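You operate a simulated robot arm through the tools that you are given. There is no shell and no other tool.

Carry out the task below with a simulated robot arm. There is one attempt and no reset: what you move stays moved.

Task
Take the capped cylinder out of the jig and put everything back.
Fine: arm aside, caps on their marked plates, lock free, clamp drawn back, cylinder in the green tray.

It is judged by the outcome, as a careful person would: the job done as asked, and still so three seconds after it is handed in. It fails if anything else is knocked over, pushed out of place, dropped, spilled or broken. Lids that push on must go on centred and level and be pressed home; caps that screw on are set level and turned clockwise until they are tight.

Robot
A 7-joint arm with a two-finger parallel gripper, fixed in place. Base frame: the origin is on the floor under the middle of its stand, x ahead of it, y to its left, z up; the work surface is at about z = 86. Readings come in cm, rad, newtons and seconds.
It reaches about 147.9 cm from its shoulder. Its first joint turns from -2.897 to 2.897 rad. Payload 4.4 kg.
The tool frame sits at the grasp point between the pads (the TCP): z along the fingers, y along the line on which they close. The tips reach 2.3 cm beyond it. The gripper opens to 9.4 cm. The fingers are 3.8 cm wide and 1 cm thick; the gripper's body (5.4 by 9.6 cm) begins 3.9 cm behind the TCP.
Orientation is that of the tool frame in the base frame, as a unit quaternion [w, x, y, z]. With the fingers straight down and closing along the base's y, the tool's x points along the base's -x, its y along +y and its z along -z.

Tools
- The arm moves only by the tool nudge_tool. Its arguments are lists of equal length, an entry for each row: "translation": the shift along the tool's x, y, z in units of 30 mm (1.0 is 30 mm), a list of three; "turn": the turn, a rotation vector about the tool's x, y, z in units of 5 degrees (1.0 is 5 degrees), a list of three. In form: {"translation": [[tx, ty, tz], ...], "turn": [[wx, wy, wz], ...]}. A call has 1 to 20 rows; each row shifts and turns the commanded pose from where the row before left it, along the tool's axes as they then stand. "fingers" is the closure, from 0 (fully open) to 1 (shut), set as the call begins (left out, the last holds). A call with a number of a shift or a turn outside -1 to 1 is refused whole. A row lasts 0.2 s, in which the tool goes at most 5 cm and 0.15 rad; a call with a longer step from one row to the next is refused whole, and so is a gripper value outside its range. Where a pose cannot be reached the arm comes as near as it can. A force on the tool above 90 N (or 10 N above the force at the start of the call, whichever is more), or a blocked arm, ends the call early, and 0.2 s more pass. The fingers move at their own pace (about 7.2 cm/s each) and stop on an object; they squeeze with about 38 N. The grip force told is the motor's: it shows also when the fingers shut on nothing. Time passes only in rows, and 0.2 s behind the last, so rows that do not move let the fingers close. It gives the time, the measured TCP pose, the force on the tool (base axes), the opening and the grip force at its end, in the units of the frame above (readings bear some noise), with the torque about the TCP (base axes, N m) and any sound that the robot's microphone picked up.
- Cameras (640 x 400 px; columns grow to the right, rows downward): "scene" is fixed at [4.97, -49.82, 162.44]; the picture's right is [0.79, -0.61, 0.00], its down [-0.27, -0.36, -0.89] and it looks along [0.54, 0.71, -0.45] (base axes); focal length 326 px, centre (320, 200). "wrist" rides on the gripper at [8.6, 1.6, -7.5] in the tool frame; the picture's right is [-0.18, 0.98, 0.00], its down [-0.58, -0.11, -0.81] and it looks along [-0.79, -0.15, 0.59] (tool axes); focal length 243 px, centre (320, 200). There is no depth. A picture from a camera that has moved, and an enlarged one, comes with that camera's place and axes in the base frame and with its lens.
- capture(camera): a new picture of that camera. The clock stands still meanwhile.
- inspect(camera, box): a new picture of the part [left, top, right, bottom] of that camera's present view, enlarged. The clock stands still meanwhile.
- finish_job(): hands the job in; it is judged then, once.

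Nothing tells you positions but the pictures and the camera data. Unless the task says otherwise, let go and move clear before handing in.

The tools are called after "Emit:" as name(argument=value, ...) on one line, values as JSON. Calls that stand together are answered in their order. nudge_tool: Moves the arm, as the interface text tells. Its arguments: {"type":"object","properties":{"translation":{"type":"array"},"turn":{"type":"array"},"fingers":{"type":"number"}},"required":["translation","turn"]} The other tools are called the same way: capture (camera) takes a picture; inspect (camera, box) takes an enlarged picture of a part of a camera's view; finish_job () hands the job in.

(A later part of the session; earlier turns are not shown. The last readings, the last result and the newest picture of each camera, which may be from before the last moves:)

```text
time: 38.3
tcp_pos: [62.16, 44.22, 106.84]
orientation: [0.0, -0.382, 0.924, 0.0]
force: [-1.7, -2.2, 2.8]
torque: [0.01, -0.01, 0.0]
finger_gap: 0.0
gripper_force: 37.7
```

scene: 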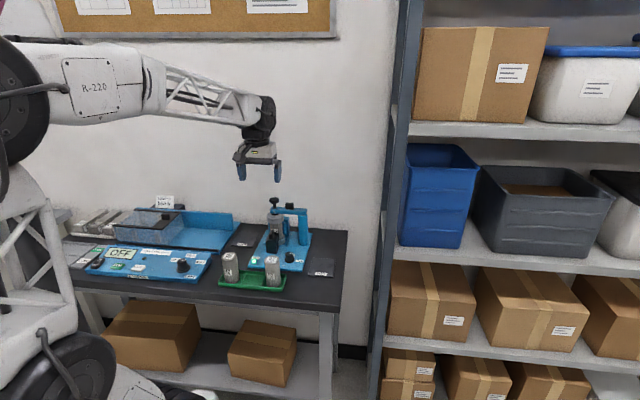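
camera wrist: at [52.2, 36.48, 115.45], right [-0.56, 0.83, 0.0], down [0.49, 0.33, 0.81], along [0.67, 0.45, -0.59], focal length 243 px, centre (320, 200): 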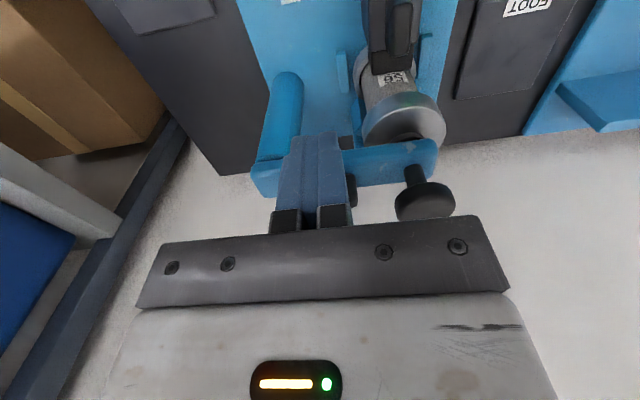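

There is light contact, only 3–5 N, and the tool keeps moving. I'll check whether the arm swung.

Emit:
inspect(camera="scene", box=[240, 170, 330, 240])

Emit:
inspect(camera="wrist", box=[210, 60, 470, 220])

```text
5.71 times, centred on (285, 205) of scene
camera zoom: at [4.97, -49.82, 162.44], right [0.79, -0.61, 0.0], down [-0.27, -0.36, -0.89], along [0.54, 0.71, -0.45], focal length 1866 px, centre (520, 171)
```

zoom: 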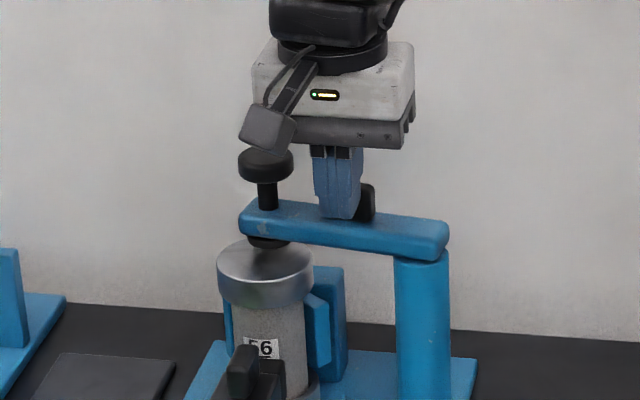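

```text
2.46 times, centred on (340, 140) of wrist
camera zoom: at [54.96, 39.2, 114.26], right [-0.56, 0.83, 0.0], down [0.49, 0.33, 0.81], along [0.67, 0.45, -0.59], focal length 597 px, centre (271, 348)
```

zoom: 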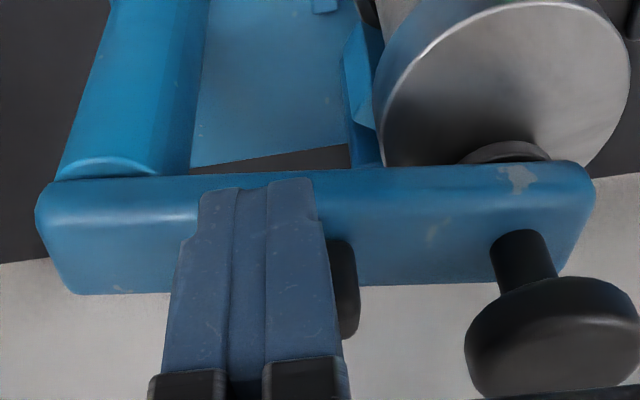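

The arm swings backwards freely at low force. I'll keep pushing along the arc, turning the gripper with it, in two stages.

Emit:
nudge_tool(translation=[[-0.145, 0.055, 0], [-0.145, 0.055, 0], [-0.145, 0.055, 0], [-0.145, 0.055, 0], [-0.145, 0.055, 0], [-0.145, 0.055, 0], [0, 0, 0]], turn=[[0, 0, 1], [0, 0, 1], [0, 0, 1], [0, 0, 1], [0, 0, 1], [0, 0, 1], [0, 0, 0]])

Emit:
inspect(camera="scene", box=[240, 170, 330, 240])

Emit:
inspect(camera="wrist", box=[210, 60, 470, 220])

```text
time: 39.9
tcp_pos: [63.76, 46.52, 106.89]
orientation: [0.0, -0.129, 0.992, 0.0]
force: [0.4, -0.2, -0.1]
torque: [0.06, 0.0, -0.01]
finger_gap: 0.01
gripper_force: 37.7
```

```text
5.71 times, centred on (285, 205) of scene
camera zoom: at [4.97, -49.82, 162.44], right [0.79, -0.61, 0.0], down [-0.27, -0.36, -0.89], along [0.54, 0.71, -0.45], focal length 1866 px, centre (520, 171)
```

zoom: 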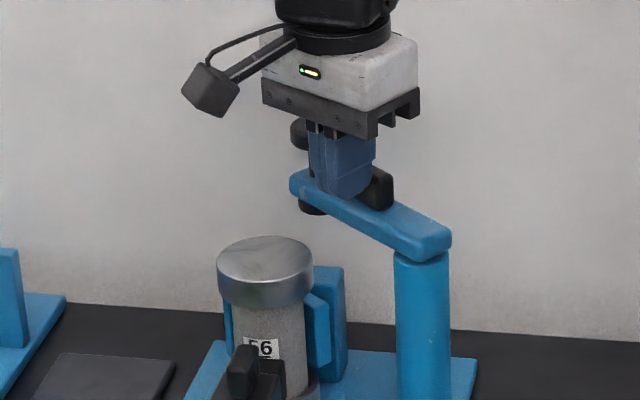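

```text
2.46 times, centred on (340, 140) of wrist
camera zoom: at [55.19, 45.73, 114.35], right [-0.07, 1.0, 0.0], down [0.59, 0.04, 0.81], along [0.8, 0.06, -0.59], focal length 597 px, centre (271, 348)
```

zoom: 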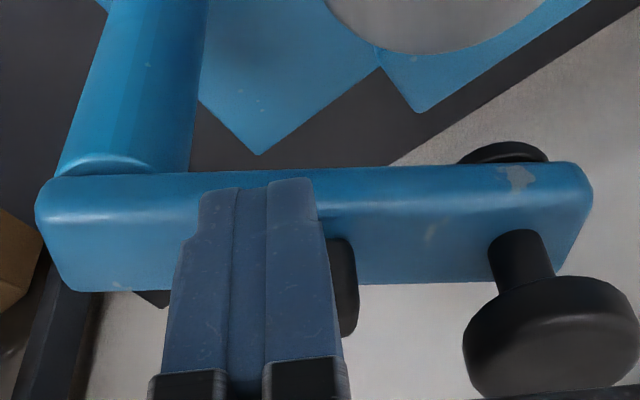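

The arm follows exactly and the cap is uncovered. I'll continue the swing.

Emit:
nudge_tool(translation=[[-0.145, 0.055, 0], [-0.145, 0.055, 0], [-0.145, 0.055, 0], [-0.145, 0.055, 0], [-0.145, 0.055, 0], [-0.145, 0.055, 0], [0, 0, 0]], turn=[[0, 0, 1], [0, 0, 1], [0, 0, 1], [0, 0, 1], [0, 0, 1], [0, 0, 1], [0, 0, 0]])

Emit:
inspect(camera="scene", box=[240, 170, 330, 240])

Emit:
capture(camera="wrist")

```text
time: 41.5
tcp_pos: [66.32, 47.52, 106.74]
orientation: [-0.002, 0.133, 0.991, 0.0]
force: [0.1, 0.3, -1.0]
torque: [0.04, -0.03, 0.01]
finger_gap: 0.01
gripper_force: 38.3
```

```text
5.71 times, centred on (285, 205) of scene
camera zoom: at [4.97, -49.82, 162.44], right [0.79, -0.61, 0.0], down [-0.27, -0.36, -0.89], along [0.54, 0.71, -0.45], focal length 1866 px, centre (520, 171)
```

zoom: 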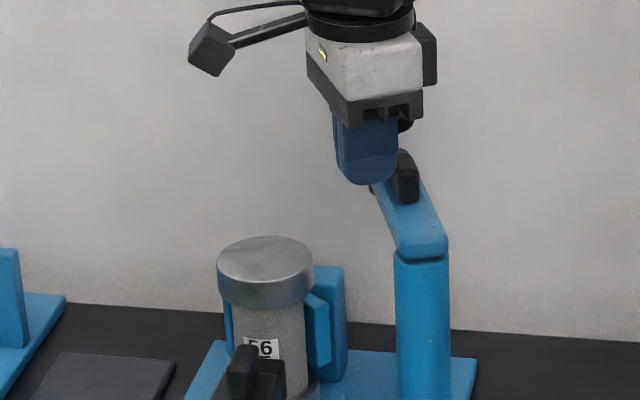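

```text
taken
camera wrist: at [58.54, 51.24, 114.2], right [0.43, 0.9, 0.0], down [0.53, -0.26, 0.81], along [0.73, -0.35, -0.59], focal length 243 px, centre (320, 200)
```

wrist: 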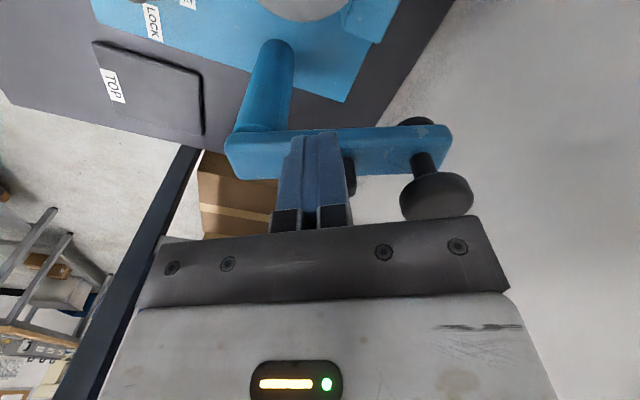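

The arm is at about 70°. I'll do the last 20° carefully.

Emit:
nudge_tool(translation=[[-0.145, 0.055, 0], [-0.145, 0.055, 0], [0, 0, 0]], turn=[[0, 0, 1], [0, 0, 1], [0, 0, 0]])

Emit:
nudge_tool(translation=[[-0.145, 0.055, 0], [-0.145, 0.055, 0], [0, 0, 0]], turn=[[0, 0, 1], [0, 0, 1], [0, 0, 0]])

Emit:
inspect(camera="scene", box=[240, 170, 330, 240])

Emit:
capture(camera="wrist")

```text
time: 42.3
tcp_pos: [67.32, 47.64, 106.91]
orientation: [-0.001, 0.217, 0.976, 0.0]
force: [0.5, -0.4, 0.2]
torque: [-0.01, -0.01, 0.02]
finger_gap: 0.0
gripper_force: 37.8
```

```text
time: 43.1
tcp_pos: [68.35, 47.42, 106.89]
orientation: [-0.001, 0.301, 0.954, 0.001]
force: [0.5, 0.5, -0.3]
torque: [0.0, -0.03, -0.01]
finger_gap: 0.0
gripper_force: 37.7
```

```text
5.71 times, centred on (285, 205) of scene
camera zoom: at [4.97, -49.82, 162.44], right [0.79, -0.61, 0.0], down [-0.27, -0.36, -0.89], along [0.54, 0.71, -0.45], focal length 1866 px, centre (520, 171)
```

zoom: 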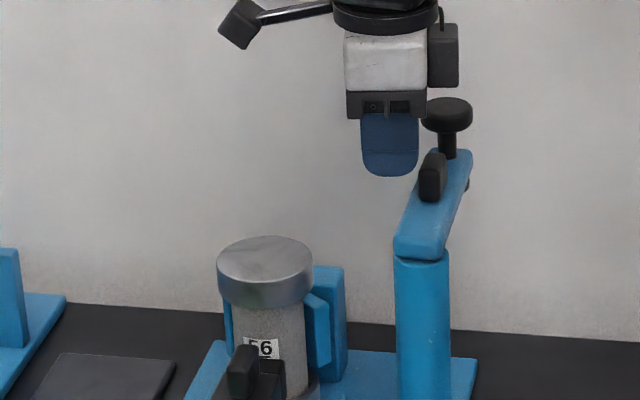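

```text
taken
camera wrist: at [62.21, 53.57, 114.28], right [0.72, 0.7, 0.0], down [0.41, -0.42, 0.81], along [0.56, -0.58, -0.59], focal length 243 px, centre (320, 200)
```

wrist: 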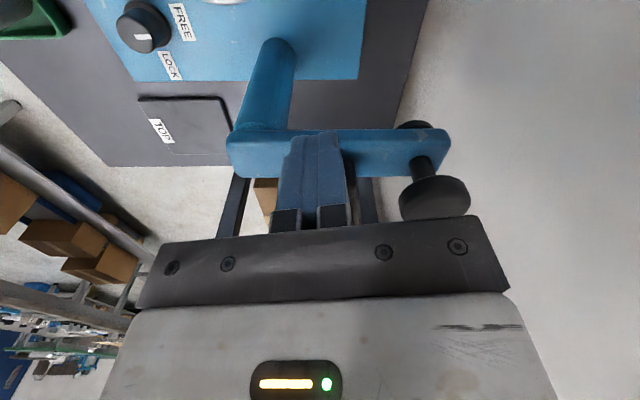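

The arm is now swung about 90° aside and stays there. I'll back off, rise, turn the gripper square to the jig, and look at the top cap.

Emit:
nudge_tool(translation=[[0.8, 0, 0], [0.2, 0, -0.8], [0, 0, -1], [0, 0, 0], [0, 0, 0], [0, 0, 0], [0, 0, 0], [0, 0, 0], [0, 0, 0], [0, 0, 0], [0, 0, 0], [0, 0, 0], [0, 0, 0], [0, 0, 0], [0, 0, 0], [0, 0, 0], [0, 0, 0], [0, 0, 0], [0, 0, 0], [0, 0, 0]], turn=[[0, 0, 0], [0, 0, 0], [0, 0, 0], [0, 0, -1], [0, 0, -1], [0, 0, -1], [0, 0, -1], [0, 0, -1], [0, 0, -1], [0, 0, -1], [0, 0, -1], [0, 0, -1], [0, 0, -1], [0, 0, -1], [0, 0, -1], [0, 0, -1], [0, 0, -1], [0, 0, -1], [0, 0, -1], [0, 0, 0]], fingers=1)

Emit:
nudge_tool(translation=[[1, 0, 0], [1, 0.5, 0], [1, 0.5, 0], [1, 0.5, 0], [1, 0.4, 0], [0, 0, 0]], turn=[[0, 0, 0], [0, 0, 0], [0, 0, 0], [0, 0, 0], [0, 0, 0], [0, 0, 0]], fingers=0)

Emit:
capture(camera="wrist")

Emit:
inspect(camera="wrist", box=[210, 20, 470, 180])

Emit:
inspect(camera="scene", box=[230, 170, 350, 260])

```text
time: 47.3
tcp_pos: [65.65, 49.16, 112.21]
orientation: [-0.002, -0.381, 0.924, 0.001]
force: [0.2, -0.8, 0.2]
torque: [0.04, -0.01, 0.0]
finger_gap: 0.01
gripper_force: 38.6
```

```text
time: 48.7
tcp_pos: [50.84, 42.54, 112.55]
orientation: [-0.001, -0.382, 0.924, 0.001]
force: [-0.5, -0.2, 0.3]
torque: [-0.01, 0.0, -0.02]
finger_gap: 9.4
gripper_force: 0.0
```

```text
taken
camera wrist: at [43.76, 37.48, 119.88], right [-0.56, 0.83, 0.0], down [0.49, 0.33, 0.81], along [0.67, 0.45, -0.59], focal length 243 px, centre (320, 200)
```

wrist: 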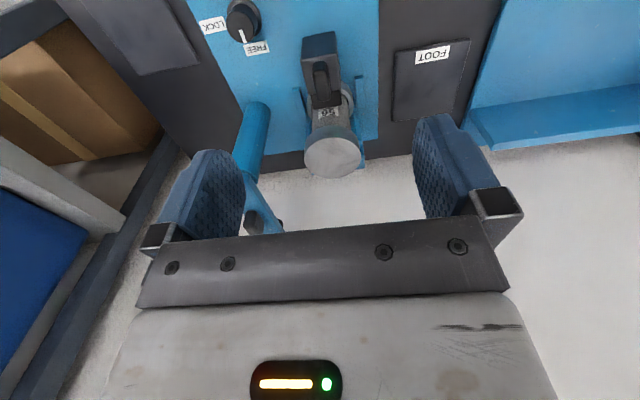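

```text
2.46 times, centred on (340, 100) of wrist
camera zoom: at [43.76, 37.48, 119.88], right [-0.56, 0.83, 0.0], down [0.49, 0.33, 0.81], along [0.67, 0.45, -0.59], focal length 597 px, centre (271, 446)
```

zoom: 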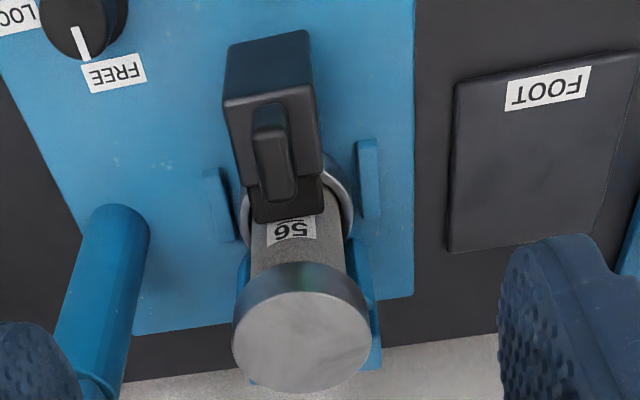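

```text
4.44 times, centred on (290, 215) of scene
camera zoom: at [4.97, -49.82, 162.44], right [0.79, -0.61, 0.0], down [-0.27, -0.36, -0.89], along [0.54, 0.71, -0.45], focal length 1451 px, centre (453, 133)
```

zoom: 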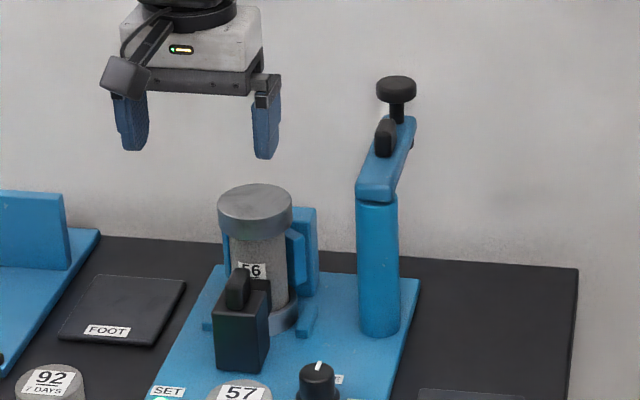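

The top cap is centred near (59.3, 49.9) with its top at about z=99.4 and about 6.6 cm in diameter. I'll go above it with the fingers open.

Emit:
nudge_tool(translation=[[-0.93, -0.06, 0], [-0.93, -0.06, 0], [-0.93, -0.06, 0], [-0.94, -0.06, 0], [0, 0, 0.7], [0, 0, 0.7], [0, 0, 0.6], [0, 0, 0]], turn=[[0, 0, 0], [0, 0, 0], [0, 0, 0], [0, 0, 0], [0, 0, 0], [0, 0, 0], [0, 0, 0], [0, 0, 0]])

Emit:
capture(camera="wrist")

Emit:
inspect(camera="scene", box=[240, 170, 330, 240])

```text
time: 50.5
tcp_pos: [59.26, 49.88, 106.25]
orientation: [-0.001, -0.381, 0.924, 0.001]
force: [0.9, -0.7, -0.5]
torque: [0.03, 0.01, 0.0]
finger_gap: 9.4
gripper_force: 0.0
```

```text
taken
camera wrist: at [52.15, 44.79, 113.62], right [-0.56, 0.83, 0.0], down [0.49, 0.33, 0.81], along [0.67, 0.45, -0.59], focal length 243 px, centre (320, 200)
```

wrist: 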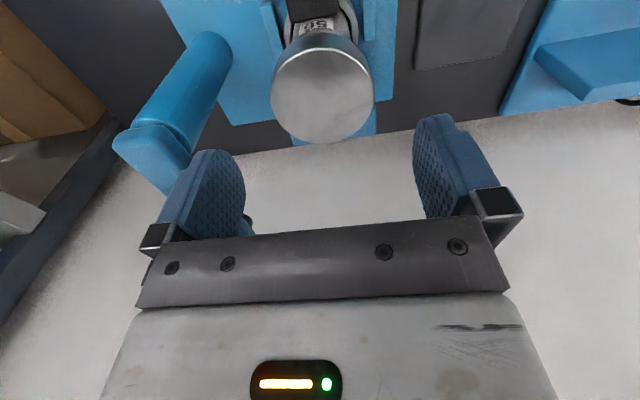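

```text
5.71 times, centred on (285, 205) of scene
camera zoom: at [4.97, -49.82, 162.44], right [0.79, -0.61, 0.0], down [-0.27, -0.36, -0.89], along [0.54, 0.71, -0.45], focal length 1866 px, centre (520, 171)
```

zoom: 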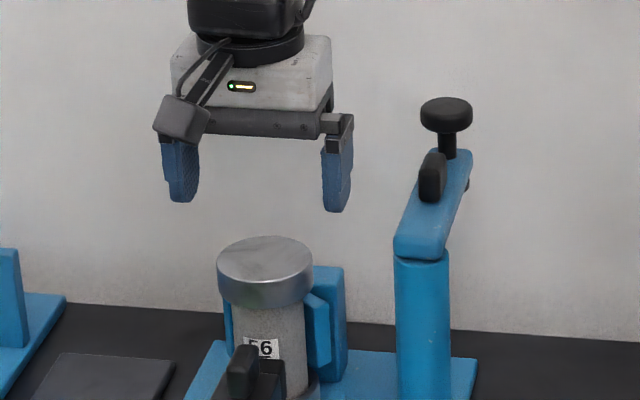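

I want to see whether the blue V-block leaves room for the fingertips beside the cap, so I'll enlarge both views.

Emit:
inspect(camera="wrist", box=[240, 0, 420, 150])

Emit:
inspect(camera="scene", box=[262, 205, 302, 240])

```text
2.67 times, centred on (330, 75) of wrist
camera zoom: at [52.15, 44.79, 113.62], right [-0.56, 0.83, 0.0], down [0.49, 0.33, 0.81], along [0.67, 0.45, -0.59], focal length 647 px, centre (293, 533)
```

zoom: 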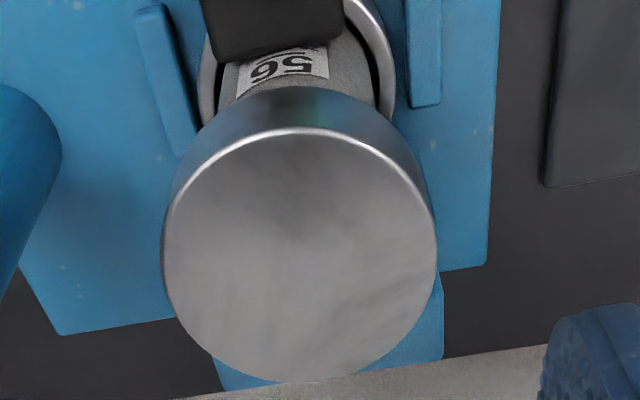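

```text
11.43 times, centred on (282, 222) of scene
camera zoom: at [4.97, -49.82, 162.44], right [0.79, -0.61, 0.0], down [-0.27, -0.36, -0.89], along [0.54, 0.71, -0.45], focal length 3732 px, centre (754, -57)
```

zoom: 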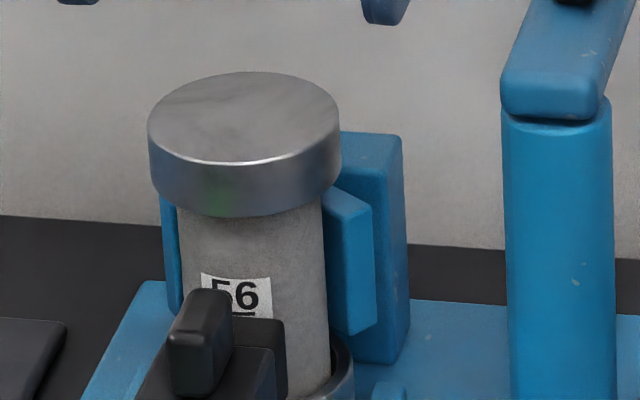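

The V-block sits just under the cap, so I'll keep the tips at or above the cap's lower edge, about z=97.8. I'll centre and lower most of the way.

Emit:
nudge_tool(translation=[[0.08, 0.055, 0.3], [0, 0, 0.5], [0, 0, 0.5], [0, 0, 0.5], [0, 0, 0]], turn=[[0, 0, 0], [0, 0, 0], [0, 0, 0], [0, 0, 0], [0, 0, 0]])

Emit:
inspect(camera="wrist", box=[180, 40, 480, 230])

Emit:
inspect(camera="scene", box=[255, 195, 305, 235])

```text
time: 51.7
tcp_pos: [59.3, 49.94, 100.66]
orientation: [-0.001, -0.382, 0.924, 0.001]
force: [0.1, 0.2, 0.9]
torque: [-0.02, -0.01, 0.01]
finger_gap: 9.39
gripper_force: 0.1
```

```text
2.11 times, centred on (330, 135) of wrist
camera zoom: at [52.08, 44.8, 108.23], right [-0.56, 0.83, 0.0], down [0.49, 0.33, 0.81], along [0.67, 0.45, -0.59], focal length 511 px, centre (299, 337)
```

zoom: 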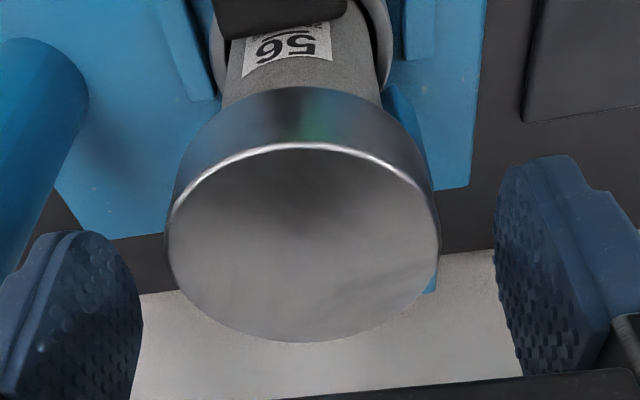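

```text
10.00 times, centred on (280, 215) of scene
camera zoom: at [4.97, -49.82, 162.44], right [0.79, -0.61, 0.0], down [-0.27, -0.36, -0.89], along [0.54, 0.71, -0.45], focal length 3266 px, centre (720, 50)
```

zoom: 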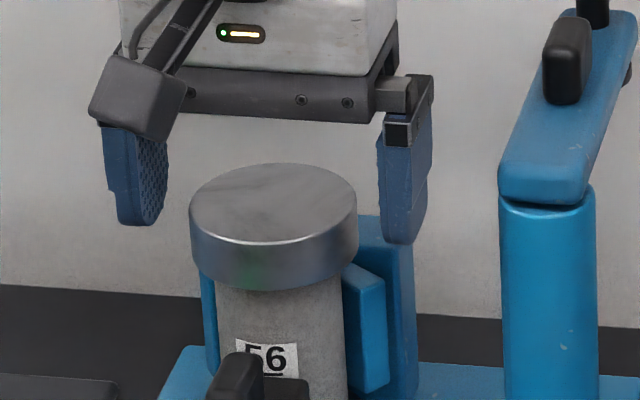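

The fingers straddle the cap with a clear gap above the V-block. I'll trim the centring, lower 4 mm, and close gently.

Emit:
nudge_tool(translation=[[0, 0.04, 0.13], [0, 0, 0]], turn=[[0, 0, 0], [0, 0, 0]])

Emit:
nudge_tool(translation=[[0, 0, 0], [0, 0, 0], [0, 0, 0]], turn=[[0, 0, 0], [0, 0, 0], [0, 0, 0]], fingers=0.27)

Emit:
inspect(camera="wrist", box=[180, 40, 480, 230])

```text
time: 52.3
tcp_pos: [59.17, 49.94, 100.33]
orientation: [0.0, -0.382, 0.924, 0.0]
force: [-0.3, -0.7, -0.1]
torque: [-0.01, 0.0, 0.02]
finger_gap: 9.4
gripper_force: 0.0
```

```text
time: 53.1
tcp_pos: [59.09, 50.06, 100.43]
orientation: [-0.001, -0.381, 0.924, 0.0]
force: [-0.3, 0.3, -0.2]
torque: [-0.02, 0.03, -0.01]
finger_gap: 6.87
gripper_force: 0.0
```

```text
2.11 times, centred on (330, 135) of wrist
camera zoom: at [51.98, 44.88, 107.85], right [-0.56, 0.83, 0.0], down [0.49, 0.33, 0.81], along [0.67, 0.45, -0.59], focal length 511 px, centre (299, 337)
```

zoom: 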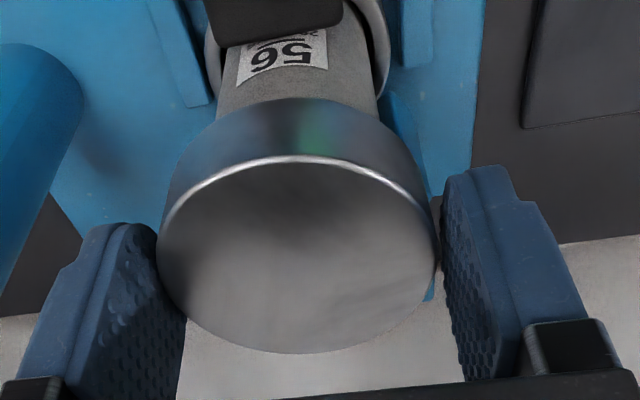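

The cap is centred between the pads with a 6.87 cm gap and no contact. Now I'll close on it and check the loads.

Emit:
nudge_tool(translation=[[0, 0, 0], [0, 0, 0], [0, 0, 0], [0, 0, 0]], turn=[[0, 0, 0], [0, 0, 0], [0, 0, 0], [0, 0, 0]], fingers=1)

```text
time: 54.1
tcp_pos: [59.14, 50.06, 100.43]
orientation: [0.0, -0.383, 0.924, 0.001]
force: [0.7, 0.5, 1.0]
torque: [0.07, 0.01, 0.02]
finger_gap: 6.57
gripper_force: 38.5
```

Gripped cleanly at 6.57 cm with no side load. I'll lift a little and check that only the cap rises.

Emit:
nudge_tool(translation=[[0, 0, -0.1], [0, 0, -0.1], [0, 0, 0]], turn=[[0, 0, 0], [0, 0, 0], [0, 0, 0]])

Emit:
inspect(camera="scene", box=[255, 195, 305, 235])

```text
time: 54.9
tcp_pos: [59.22, 49.93, 101.18]
orientation: [-0.001, -0.382, 0.924, 0.001]
force: [-0.3, -0.6, -3.9]
torque: [0.01, -0.01, -0.01]
finger_gap: 6.59
gripper_force: 38.1
```

```text
10.00 times, centred on (280, 215) of scene
camera zoom: at [4.97, -49.82, 162.44], right [0.79, -0.61, 0.0], down [-0.27, -0.36, -0.89], along [0.54, 0.71, -0.45], focal length 3266 px, centre (720, 50)
```

zoom: 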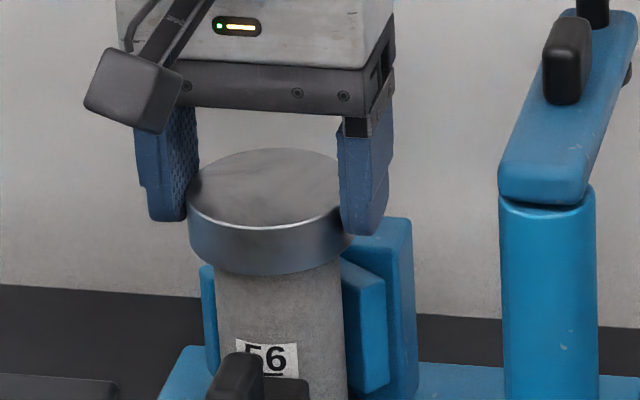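

The cap lifts cleanly, about 4 N, and the cylinder stays clamped. I'll lift clear, come forward, then go across towards the TOP plate near p=27, q=65.

Emit:
nudge_tool(translation=[[0, 0, -0.3], [0, 0, -0.6], [0, 0, -0.8], [0, 0, -0.8], [0, 0, -0.8], [0.7, 0, -0.4], [0.8, 0, 0], [0.8, 0, 0], [0.8, 0, 0], [0.7, -0.4, 0], [0.3, -0.8, 0], [0, -0.9, 0], [0, -0.9, 0], [0, -0.9, 0], [0, -0.9, 0], [0, -0.8, 0], [0, -0.6, 0], [0, 0, 0]], turn=[[0, 0, 0], [0, 0, 0], [0, 0, 0], [0, 0, 0], [0, 0, 0], [0, 0, 0], [0, 0, 0], [0, 0, 0], [0, 0, 0], [0, 0, 0], [0, 0, 0], [0, 0, 0], [0, 0, 0], [0, 0, 0], [0, 0, 0], [0, 0, 0], [0, 0, 0], [0, 0, 0]])

Emit:
capture(camera="wrist")

Emit:
inspect(camera="scene", box=[220, 160, 370, 290])

```text
time: 58.7
tcp_pos: [63.65, 28.18, 112.26]
orientation: [-0.002, -0.382, 0.924, 0.0]
force: [-0.6, -0.3, -3.7]
torque: [0.0, -0.02, 0.03]
finger_gap: 6.57
gripper_force: 37.8
```

```text
taken
camera wrist: at [56.47, 23.04, 119.59], right [-0.56, 0.83, 0.0], down [0.49, 0.33, 0.81], along [0.67, 0.45, -0.59], focal length 243 px, centre (320, 200)
```

wrist: 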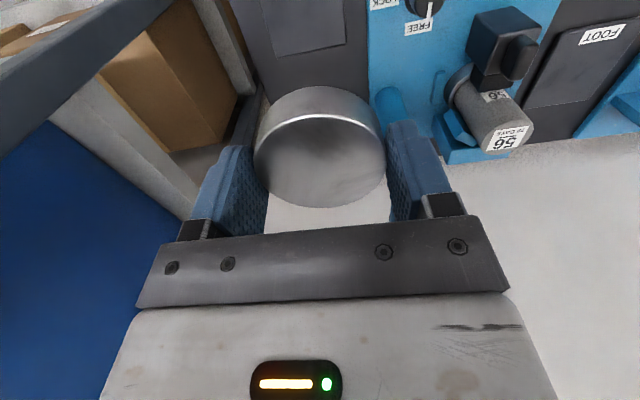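

```text
3.08 times, centred on (295, 225) of scene
camera zoom: at [4.97, -49.82, 162.44], right [0.79, -0.61, 0.0], down [-0.27, -0.36, -0.89], along [0.54, 0.71, -0.45], focal length 1005 px, centre (397, 123)
```

zoom: 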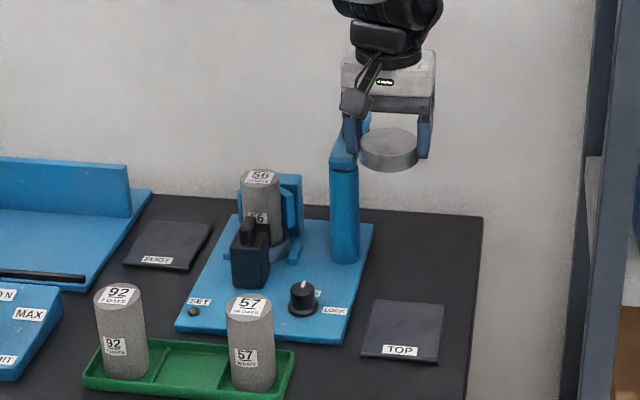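

The cylinder is left standing clamped, and the SET lamp has gone out. I'll centre over the TOP plate and lower part-way.

Emit:
nudge_tool(translation=[[0.1, -0.7, 0], [0, 0, 0.8], [0, 0, 0.8], [0, 0, 0.8], [0, 0, 0.8], [0, 0, 0.8], [0, 0, 0.8], [0, 0, 0.7], [0, 0, 0]], turn=[[0, 0, 0], [0, 0, 0], [0, 0, 0], [0, 0, 0], [0, 0, 0], [0, 0, 0], [0, 0, 0], [0, 0, 0], [0, 0, 0]])

Emit:
capture(camera="wrist")

Emit:
inspect(camera="scene", box=[270, 200, 350, 290])

```text
time: 60.7
tcp_pos: [64.52, 26.35, 95.32]
orientation: [-0.002, -0.382, 0.924, 0.0]
force: [0.6, 0.4, -4.1]
torque: [0.0, 0.01, -0.02]
finger_gap: 6.59
gripper_force: 37.5
```

```text
taken
camera wrist: at [57.5, 21.33, 102.89], right [-0.56, 0.83, 0.0], down [0.49, 0.33, 0.81], along [0.67, 0.45, -0.59], focal length 243 px, centre (320, 200)
```

wrist: 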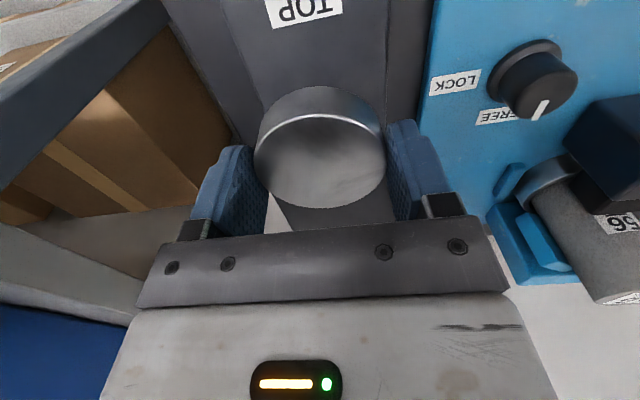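

```text
4.44 times, centred on (310, 245) of scene
camera zoom: at [4.97, -49.82, 162.44], right [0.79, -0.61, 0.0], down [-0.27, -0.36, -0.89], along [0.54, 0.71, -0.45], focal length 1451 px, centre (364, 0)
```

zoom: 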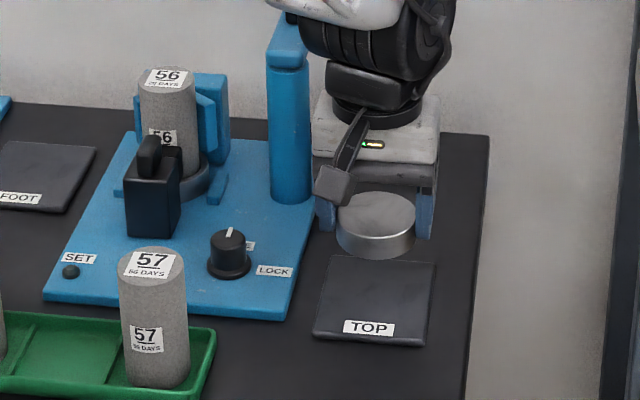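

The cap will land centred on the TOP plate. I'll lower to just above, then in small steps until it touches.

Emit:
nudge_tool(translation=[[-0.1, 0, 0.5], [0, 0, 0.5], [0, 0, 0.4], [0, 0, 0]], turn=[[0, 0, 0], [0, 0, 0], [0, 0, 0], [0, 0, 0]])

Emit:
nudge_tool(translation=[[0, 0, 0.07], [0, 0, 0.07], [0, 0, 0]], turn=[[0, 0, 0], [0, 0, 0], [0, 0, 0]])

Emit:
inspect(camera="scene", box=[280, 230, 350, 285])

```text
time: 61.7
tcp_pos: [64.94, 26.81, 91.43]
orientation: [-0.001, -0.382, 0.924, 0.001]
force: [0.0, 0.0, -3.9]
torque: [0.01, -0.01, 0.04]
finger_gap: 6.59
gripper_force: 38.0
```

```text
time: 62.5
tcp_pos: [64.91, 26.72, 91.09]
orientation: [-0.001, -0.382, 0.924, 0.0]
force: [-0.2, 0.4, -2.6]
torque: [0.04, 0.02, 0.0]
finger_gap: 6.58
gripper_force: 37.8
```

```text
7.27 times, centred on (315, 258) of scene
camera zoom: at [4.97, -49.82, 162.44], right [0.79, -0.61, 0.0], down [-0.27, -0.36, -0.89], along [0.54, 0.71, -0.45], focal length 2375 px, centre (356, -218)
```

zoom: 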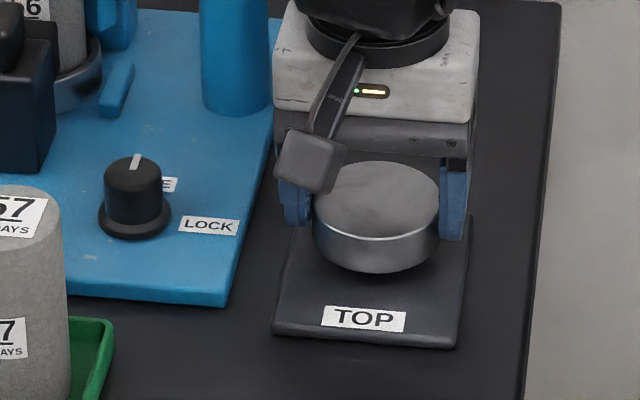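

Emit:
nudge_tool(translation=[[0, 0, 0.05], [0, 0, 0.05], [0, 0, 0]], turn=[[0, 0, 0], [0, 0, 0], [0, 0, 0]])

Emit:
nudge_tool(translation=[[0, 0, 0.05], [0, 0, 0.05], [0, 0, 0]], turn=[[0, 0, 0], [0, 0, 0], [0, 0, 0]])

Emit:
nudge_tool(translation=[[0, 0, 0.05], [0, 0, 0]], turn=[[0, 0, 0], [0, 0, 0]])

```text
time: 63.3
tcp_pos: [64.95, 26.75, 90.8]
orientation: [0.0, -0.381, 0.924, 0.002]
force: [0.0, 0.7, -3.2]
torque: [0.02, 0.03, 0.02]
finger_gap: 6.59
gripper_force: 37.7
```

```text
time: 64.1
tcp_pos: [64.98, 26.76, 90.51]
orientation: [-0.002, -0.382, 0.924, 0.001]
force: [0.2, 0.3, -4.1]
torque: [0.01, -0.02, -0.01]
finger_gap: 6.58
gripper_force: 38.1
```

```text
time: 64.7
tcp_pos: [64.96, 26.76, 90.14]
orientation: [-0.002, -0.382, 0.924, 0.0]
force: [-0.4, 0.4, -3.6]
torque: [0.01, -0.01, -0.01]
finger_gap: 6.6
gripper_force: 38.4
```

Emit:
nudge_tool(translation=[[0, 0, 0.04], [0, 0, 0]], turn=[[0, 0, 0], [0, 0, 0]])

Emit:
nudge_tool(translation=[[0, 0, 0.04], [0, 0, 0]], turn=[[0, 0, 0], [0, 0, 0]])

Emit:
nudge_tool(translation=[[0, 0, 0.04], [0, 0, 0]], turn=[[0, 0, 0], [0, 0, 0]])

```text
time: 65.3
tcp_pos: [64.94, 26.85, 90.15]
orientation: [0.0, -0.382, 0.924, 0.0]
force: [-0.3, 0.8, -2.9]
torque: [0.02, 0.01, -0.03]
finger_gap: 6.57
gripper_force: 38.0
```

```text
time: 65.9
tcp_pos: [64.98, 26.85, 90.03]
orientation: [-0.001, -0.381, 0.924, 0.0]
force: [0.0, -0.3, -2.7]
torque: [0.01, -0.03, -0.02]
finger_gap: 6.57
gripper_force: 37.6
```

```text
time: 66.5
tcp_pos: [64.94, 26.84, 89.87]
orientation: [-0.001, -0.382, 0.924, 0.0]
force: [0.5, -1.3, -3.8]
torque: [0.03, 0.03, 0.01]
finger_gap: 6.57
gripper_force: 38.2
```

Emit:
nudge_tool(translation=[[0, 0, 0.04], [0, 0, 0]], turn=[[0, 0, 0], [0, 0, 0]])

Emit:
inspect(camera="scene", box=[290, 235, 340, 280])

```text
time: 67.1
tcp_pos: [65.02, 26.85, 89.89]
orientation: [0.001, -0.381, 0.924, 0.001]
force: [-9.6, 3.8, 26.7]
torque: [-0.16, 0.71, -0.07]
finger_gap: 6.58
gripper_force: 37.7
```

```text
8.89 times, centred on (315, 258) of scene
camera zoom: at [4.97, -49.82, 162.44], right [0.79, -0.61, 0.0], down [-0.27, -0.36, -0.89], along [0.54, 0.71, -0.45], focal length 2903 px, centre (364, -311)
```

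zoom: 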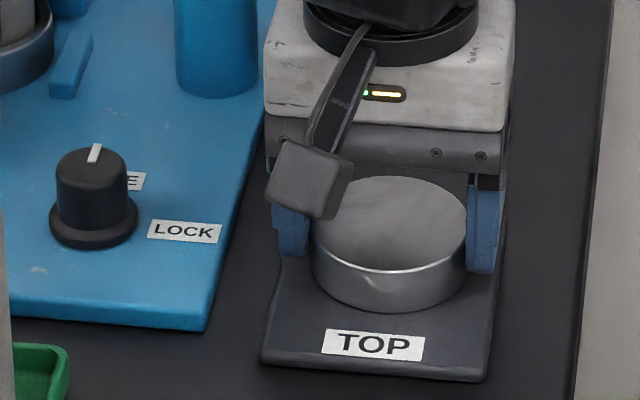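

The cap is touching the plate. I'll let go and lift straight up.

Emit:
nudge_tool(translation=[[0, 0, -0.02], [0, 0, 0], [0, 0, 0], [0, 0, -0.5], [0, 0, -1], [0, 0, -1], [0, 0, -1], [0, 0, -1], [0, 0, 0]], turn=[[0, 0, 0], [0, 0, 0], [0, 0, 0], [0, 0, 0], [0, 0, 0], [0, 0, 0], [0, 0, 0], [0, 0, 0], [0, 0, 0]], fingers=0)

Emit:
capture(camera="wrist")

Emit:
inspect(camera="scene", box=[240, 190, 350, 290])

```text
time: 69.1
tcp_pos: [64.95, 26.84, 103.37]
orientation: [0.0, -0.381, 0.924, 0.0]
force: [0.1, -0.3, 0.9]
torque: [-0.03, -0.02, 0.04]
finger_gap: 9.39
gripper_force: 0.1
```

```text
taken
camera wrist: at [57.79, 21.82, 110.73], right [-0.56, 0.83, 0.0], down [0.49, 0.33, 0.81], along [0.67, 0.45, -0.59], focal length 243 px, centre (320, 200)
```

wrist: 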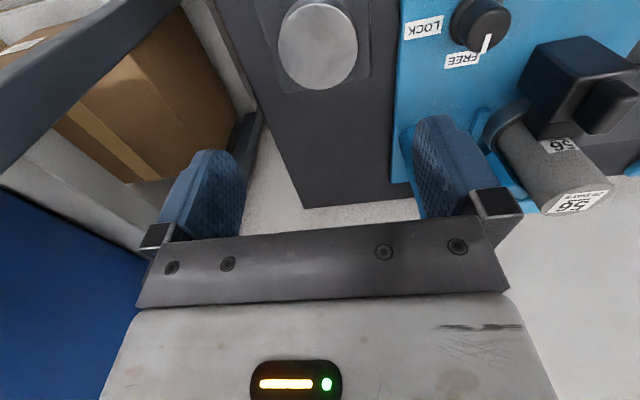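

```text
4.00 times, centred on (295, 240) of scene
camera zoom: at [4.97, -49.82, 162.44], right [0.79, -0.61, 0.0], down [-0.27, -0.36, -0.89], along [0.54, 0.71, -0.45], focal length 1306 px, centre (420, 40)
```

zoom: 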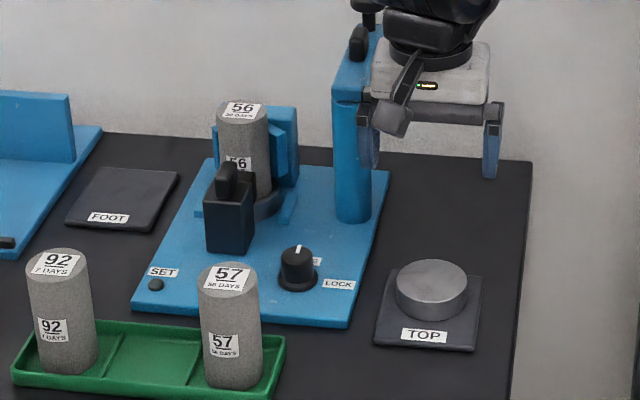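

The top cap is on its plate and level. Now I'll go in front of the clamp for a closer look at its handle and slide.

Emit:
nudge_tool(translation=[[0, 0, -0.8], [0.2, 0.4, -0.8], [0.3, 0.9, -0.3], [0.3, 0.9, 0], [0.2, 0.9, 0], [0, 0.9, 0], [0, 0.9, 0], [0, 0.9, 0], [0, 0.9, 0], [0, 0.2, 0], [0, 0, 0]], turn=[[0, 0, 0], [0, 0, 0], [0, 0, 0], [0, 0, 0], [0, 0, 0], [0, 0, 0], [0, 0, 0], [0, 0, 0], [0, 0, 0], [0, 0, 0], [0, 0, 0]])

Emit:
capture(camera="wrist")

Emit:
inspect(camera="wrist", box=[230, 20, 430, 180])

Emit:
inspect(camera="scene", box=[255, 205, 315, 260])

```text
time: 71.5
tcp_pos: [48.16, 39.11, 108.99]
orientation: [-0.001, -0.382, 0.924, 0.001]
force: [0.4, 0.3, 0.3]
torque: [0.03, 0.01, 0.0]
finger_gap: 9.42
gripper_force: 0.1
```

```text
taken
camera wrist: at [41.07, 34.08, 116.5], right [-0.56, 0.83, 0.0], down [0.49, 0.33, 0.81], along [0.67, 0.45, -0.59], focal length 243 px, centre (320, 200)
```

wrist: 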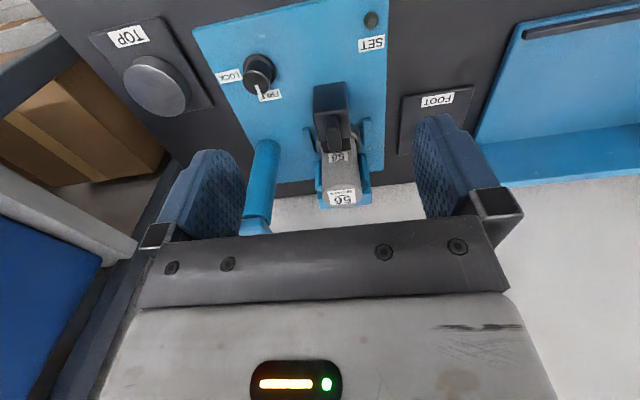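

```text
2.50 times, centred on (330, 100) of wrist
camera zoom: at [41.07, 34.08, 116.5], right [-0.56, 0.83, 0.0], down [0.49, 0.33, 0.81], along [0.67, 0.45, -0.59], focal length 606 px, centre (295, 450)
```

zoom: 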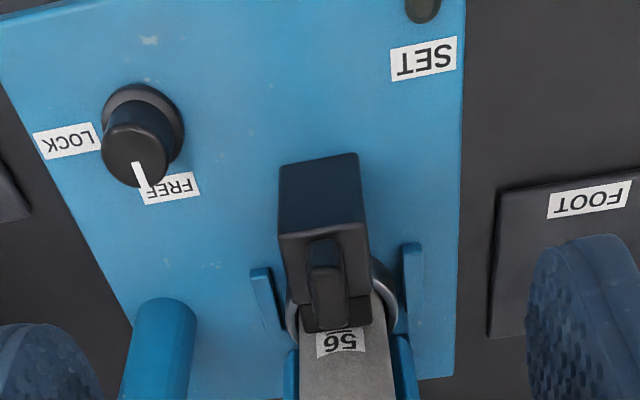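

```text
7.27 times, centred on (285, 232) of scene
camera zoom: at [4.97, -49.82, 162.44], right [0.79, -0.61, 0.0], down [-0.27, -0.36, -0.89], along [0.54, 0.71, -0.45], focal length 2375 px, centre (574, -36)
```

zoom: 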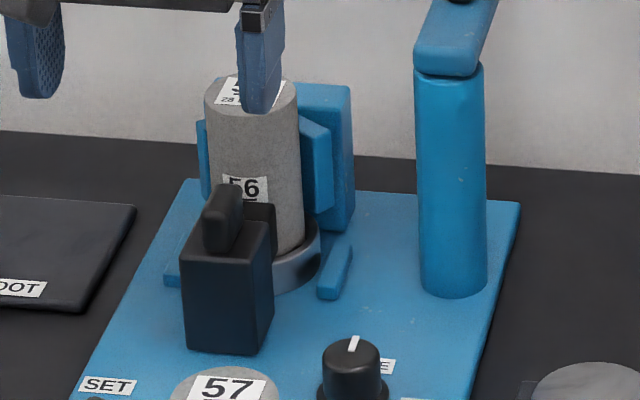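

The clamp handle is a narrow tab near p=6.6, q=70.9 on top of the black block, with its top at about z=95.5. I'll line up above it with the fingers partly closed.

Emit:
nudge_tool(translation=[[-0.8, -0.07, 0], [-0.8, 0, 0], [-0.8, 0, 0], [-0.67, 0, 0], [0, 0, 0.8], [0, 0, 0.8], [0, 0, 0.8], [0, 0, 0.8], [0, 0, 0]], turn=[[0, 0, 0], [0, 0, 0], [0, 0, 0], [0, 0, 0], [0, 0, 0], [0, 0, 0], [0, 0, 0], [0, 0, 0], [0, 0, 0]], fingers=0.55)

Emit:
capture(camera="wrist")

Emit:
inspect(camera="scene", box=[245, 190, 315, 250])

```text
time: 73.5
tcp_pos: [55.0, 45.66, 99.39]
orientation: [0.0, -0.382, 0.924, 0.0]
force: [0.5, 0.2, -0.3]
torque: [0.01, -0.01, -0.01]
finger_gap: 4.25
gripper_force: 0.0
```

```text
taken
camera wrist: at [47.83, 40.48, 106.79], right [-0.56, 0.83, 0.0], down [0.49, 0.33, 0.81], along [0.67, 0.45, -0.59], focal length 243 px, centre (320, 200)
```

wrist: 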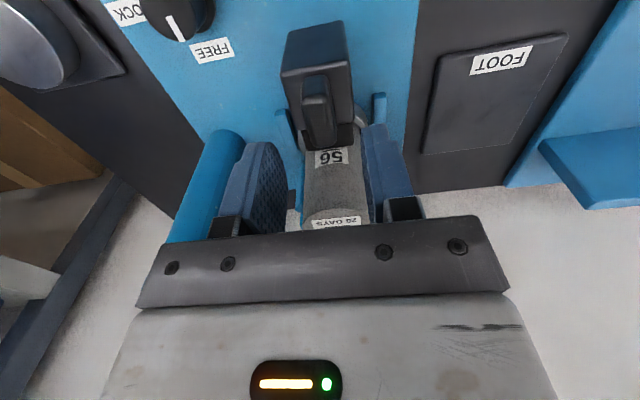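

```text
6.67 times, centred on (280, 220) of scene
camera zoom: at [4.97, -49.82, 162.44], right [0.79, -0.61, 0.0], down [-0.27, -0.36, -0.89], along [0.54, 0.71, -0.45], focal length 2177 px, centre (587, 67)
```

zoom: 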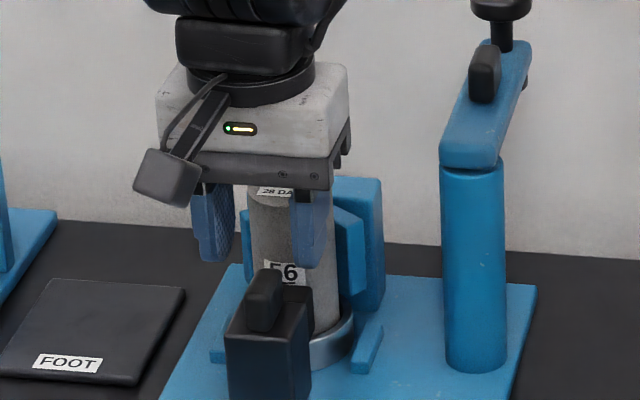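

Emit:
inspect(camera="wrist", box=[240, 10, 400, 160])

```text
2.67 times, centred on (320, 85) of wrist
camera zoom: at [47.83, 40.48, 106.79], right [-0.56, 0.83, 0.0], down [0.49, 0.33, 0.81], along [0.67, 0.45, -0.59], focal length 647 px, centre (320, 507)
```

zoom: 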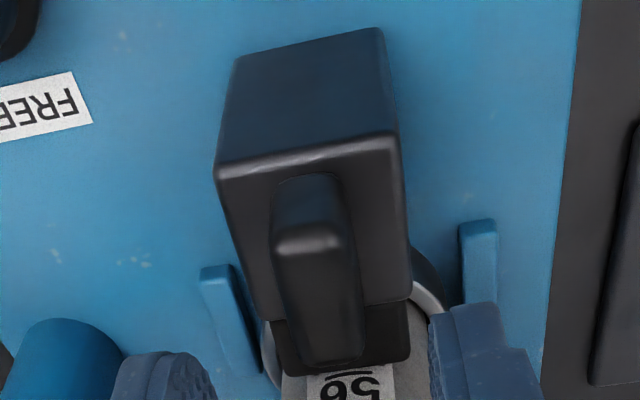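

The handle tab runs q≈69.5–72.5 and is about 1.8 cm wide, centred under the gripper. I'll lower onto it and check the force.

Emit:
nudge_tool(translation=[[0, 0, 0.5], [0, 0, 0.4], [0, 0, 0.25], [0, 0, 0]], turn=[[0, 0, 0], [0, 0, 0], [0, 0, 0], [0, 0, 0]])

Emit:
inspect(camera="wrist", box=[220, 60, 420, 220])

Emit:
inspect(camera="scene", box=[250, 205, 310, 255])

```text
time: 74.5
tcp_pos: [54.87, 45.68, 95.88]
orientation: [-0.001, -0.382, 0.924, 0.001]
force: [-0.5, 0.1, 0.1]
torque: [0.01, 0.01, 0.01]
finger_gap: 4.24
gripper_force: 0.0
```

```text
2.50 times, centred on (320, 140) of wrist
camera zoom: at [47.76, 40.57, 103.43], right [-0.56, 0.83, 0.0], down [0.49, 0.33, 0.81], along [0.67, 0.45, -0.59], focal length 606 px, centre (320, 350)
```

zoom: 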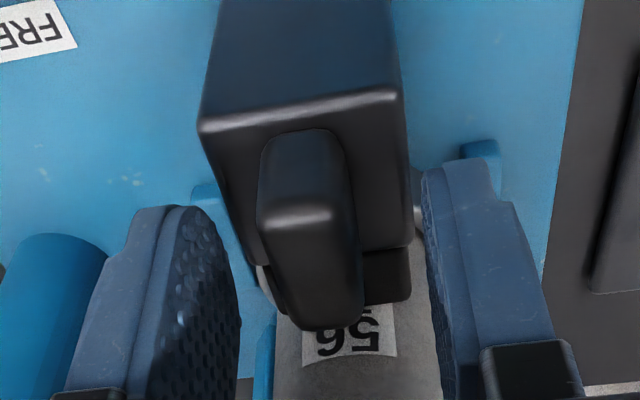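

```text
8.00 times, centred on (280, 230) of scene
camera zoom: at [4.97, -49.82, 162.44], right [0.79, -0.61, 0.0], down [-0.27, -0.36, -0.89], along [0.54, 0.71, -0.45], focal length 2612 px, centre (640, -40)
```

zoom: 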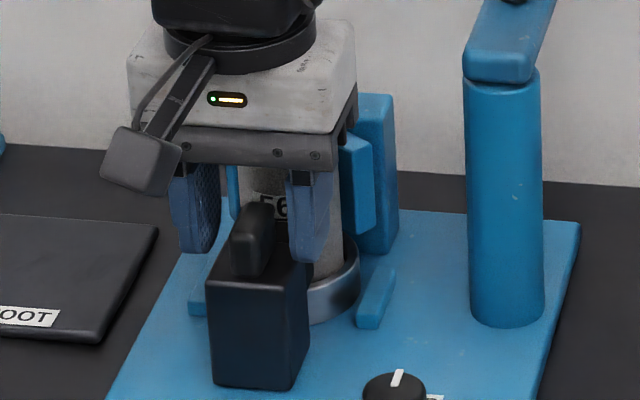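

The pads are beside the handle tab. I'll close on it.

Emit:
nudge_tool(translation=[[0, 0, 0.1], [0, 0, 0], [0, 0, 0], [0, 0, 0], [0, 0, 0]], turn=[[0, 0, 0], [0, 0, 0], [0, 0, 0], [0, 0, 0], [0, 0, 0]], fingers=0.8)

Emit:
inspect(camera="wrist", box=[220, 60, 420, 220])

```text
time: 75.7
tcp_pos: [54.91, 45.76, 95.77]
orientation: [-0.001, -0.381, 0.924, 0.001]
force: [-0.2, -0.4, -0.8]
torque: [0.0, -0.03, -0.03]
finger_gap: 1.89
gripper_force: 0.1
```

```text
2.50 times, centred on (320, 140) of wrist
camera zoom: at [47.8, 40.58, 103.14], right [-0.56, 0.83, 0.0], down [0.49, 0.33, 0.81], along [0.67, 0.45, -0.59], focal length 606 px, centre (320, 350)
```

zoom: 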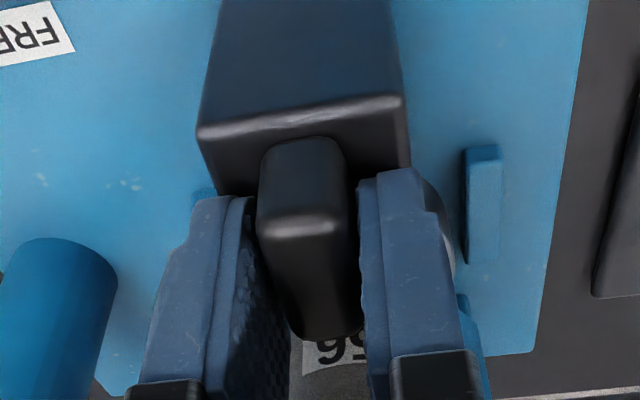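

Emit:
nudge_tool(translation=[[0, 0, 0], [0, 0, 0], [0, 0, 0]], turn=[[0, 0, 0], [0, 0, 0], [0, 0, 0]], fingers=1)

```text
time: 76.5
tcp_pos: [54.82, 45.73, 95.7]
orientation: [0.0, -0.381, 0.924, 0.0]
force: [-6.1, 7.1, 0.1]
torque: [-0.19, -0.23, 0.65]
finger_gap: 1.6
gripper_force: 45.1
```

Gripped at 1.6 cm with little side load. I'll draw the clamp back towards the front in small steps.

Emit:
nudge_tool(translation=[[0.08, 0, 0], [0.08, 0, 0], [0, 0, 0]], turn=[[0, 0, 0], [0, 0, 0], [0, 0, 0]])

Emit:
inspect(camera="scene", box=[250, 205, 310, 255])

```text
time: 77.3
tcp_pos: [54.54, 45.4, 95.73]
orientation: [0.0, -0.381, 0.924, 0.001]
force: [-5.8, 6.7, 4.4]
torque: [-0.41, -0.04, 0.62]
finger_gap: 1.56
gripper_force: 44.7
```

```text
8.00 times, centred on (280, 230) of scene
camera zoom: at [4.97, -49.82, 162.44], right [0.79, -0.61, 0.0], down [-0.27, -0.36, -0.89], along [0.54, 0.71, -0.45], focal length 2612 px, centre (640, -40)
```

zoom: 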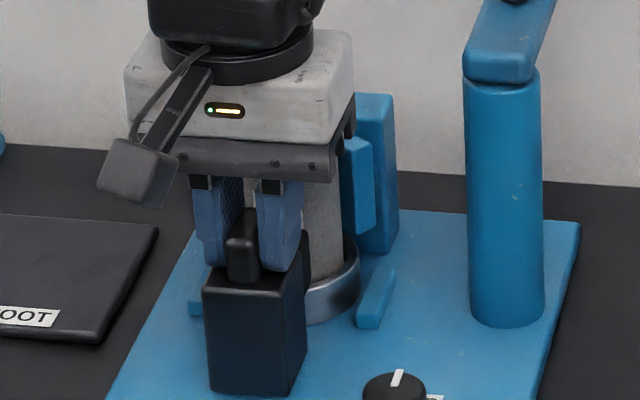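

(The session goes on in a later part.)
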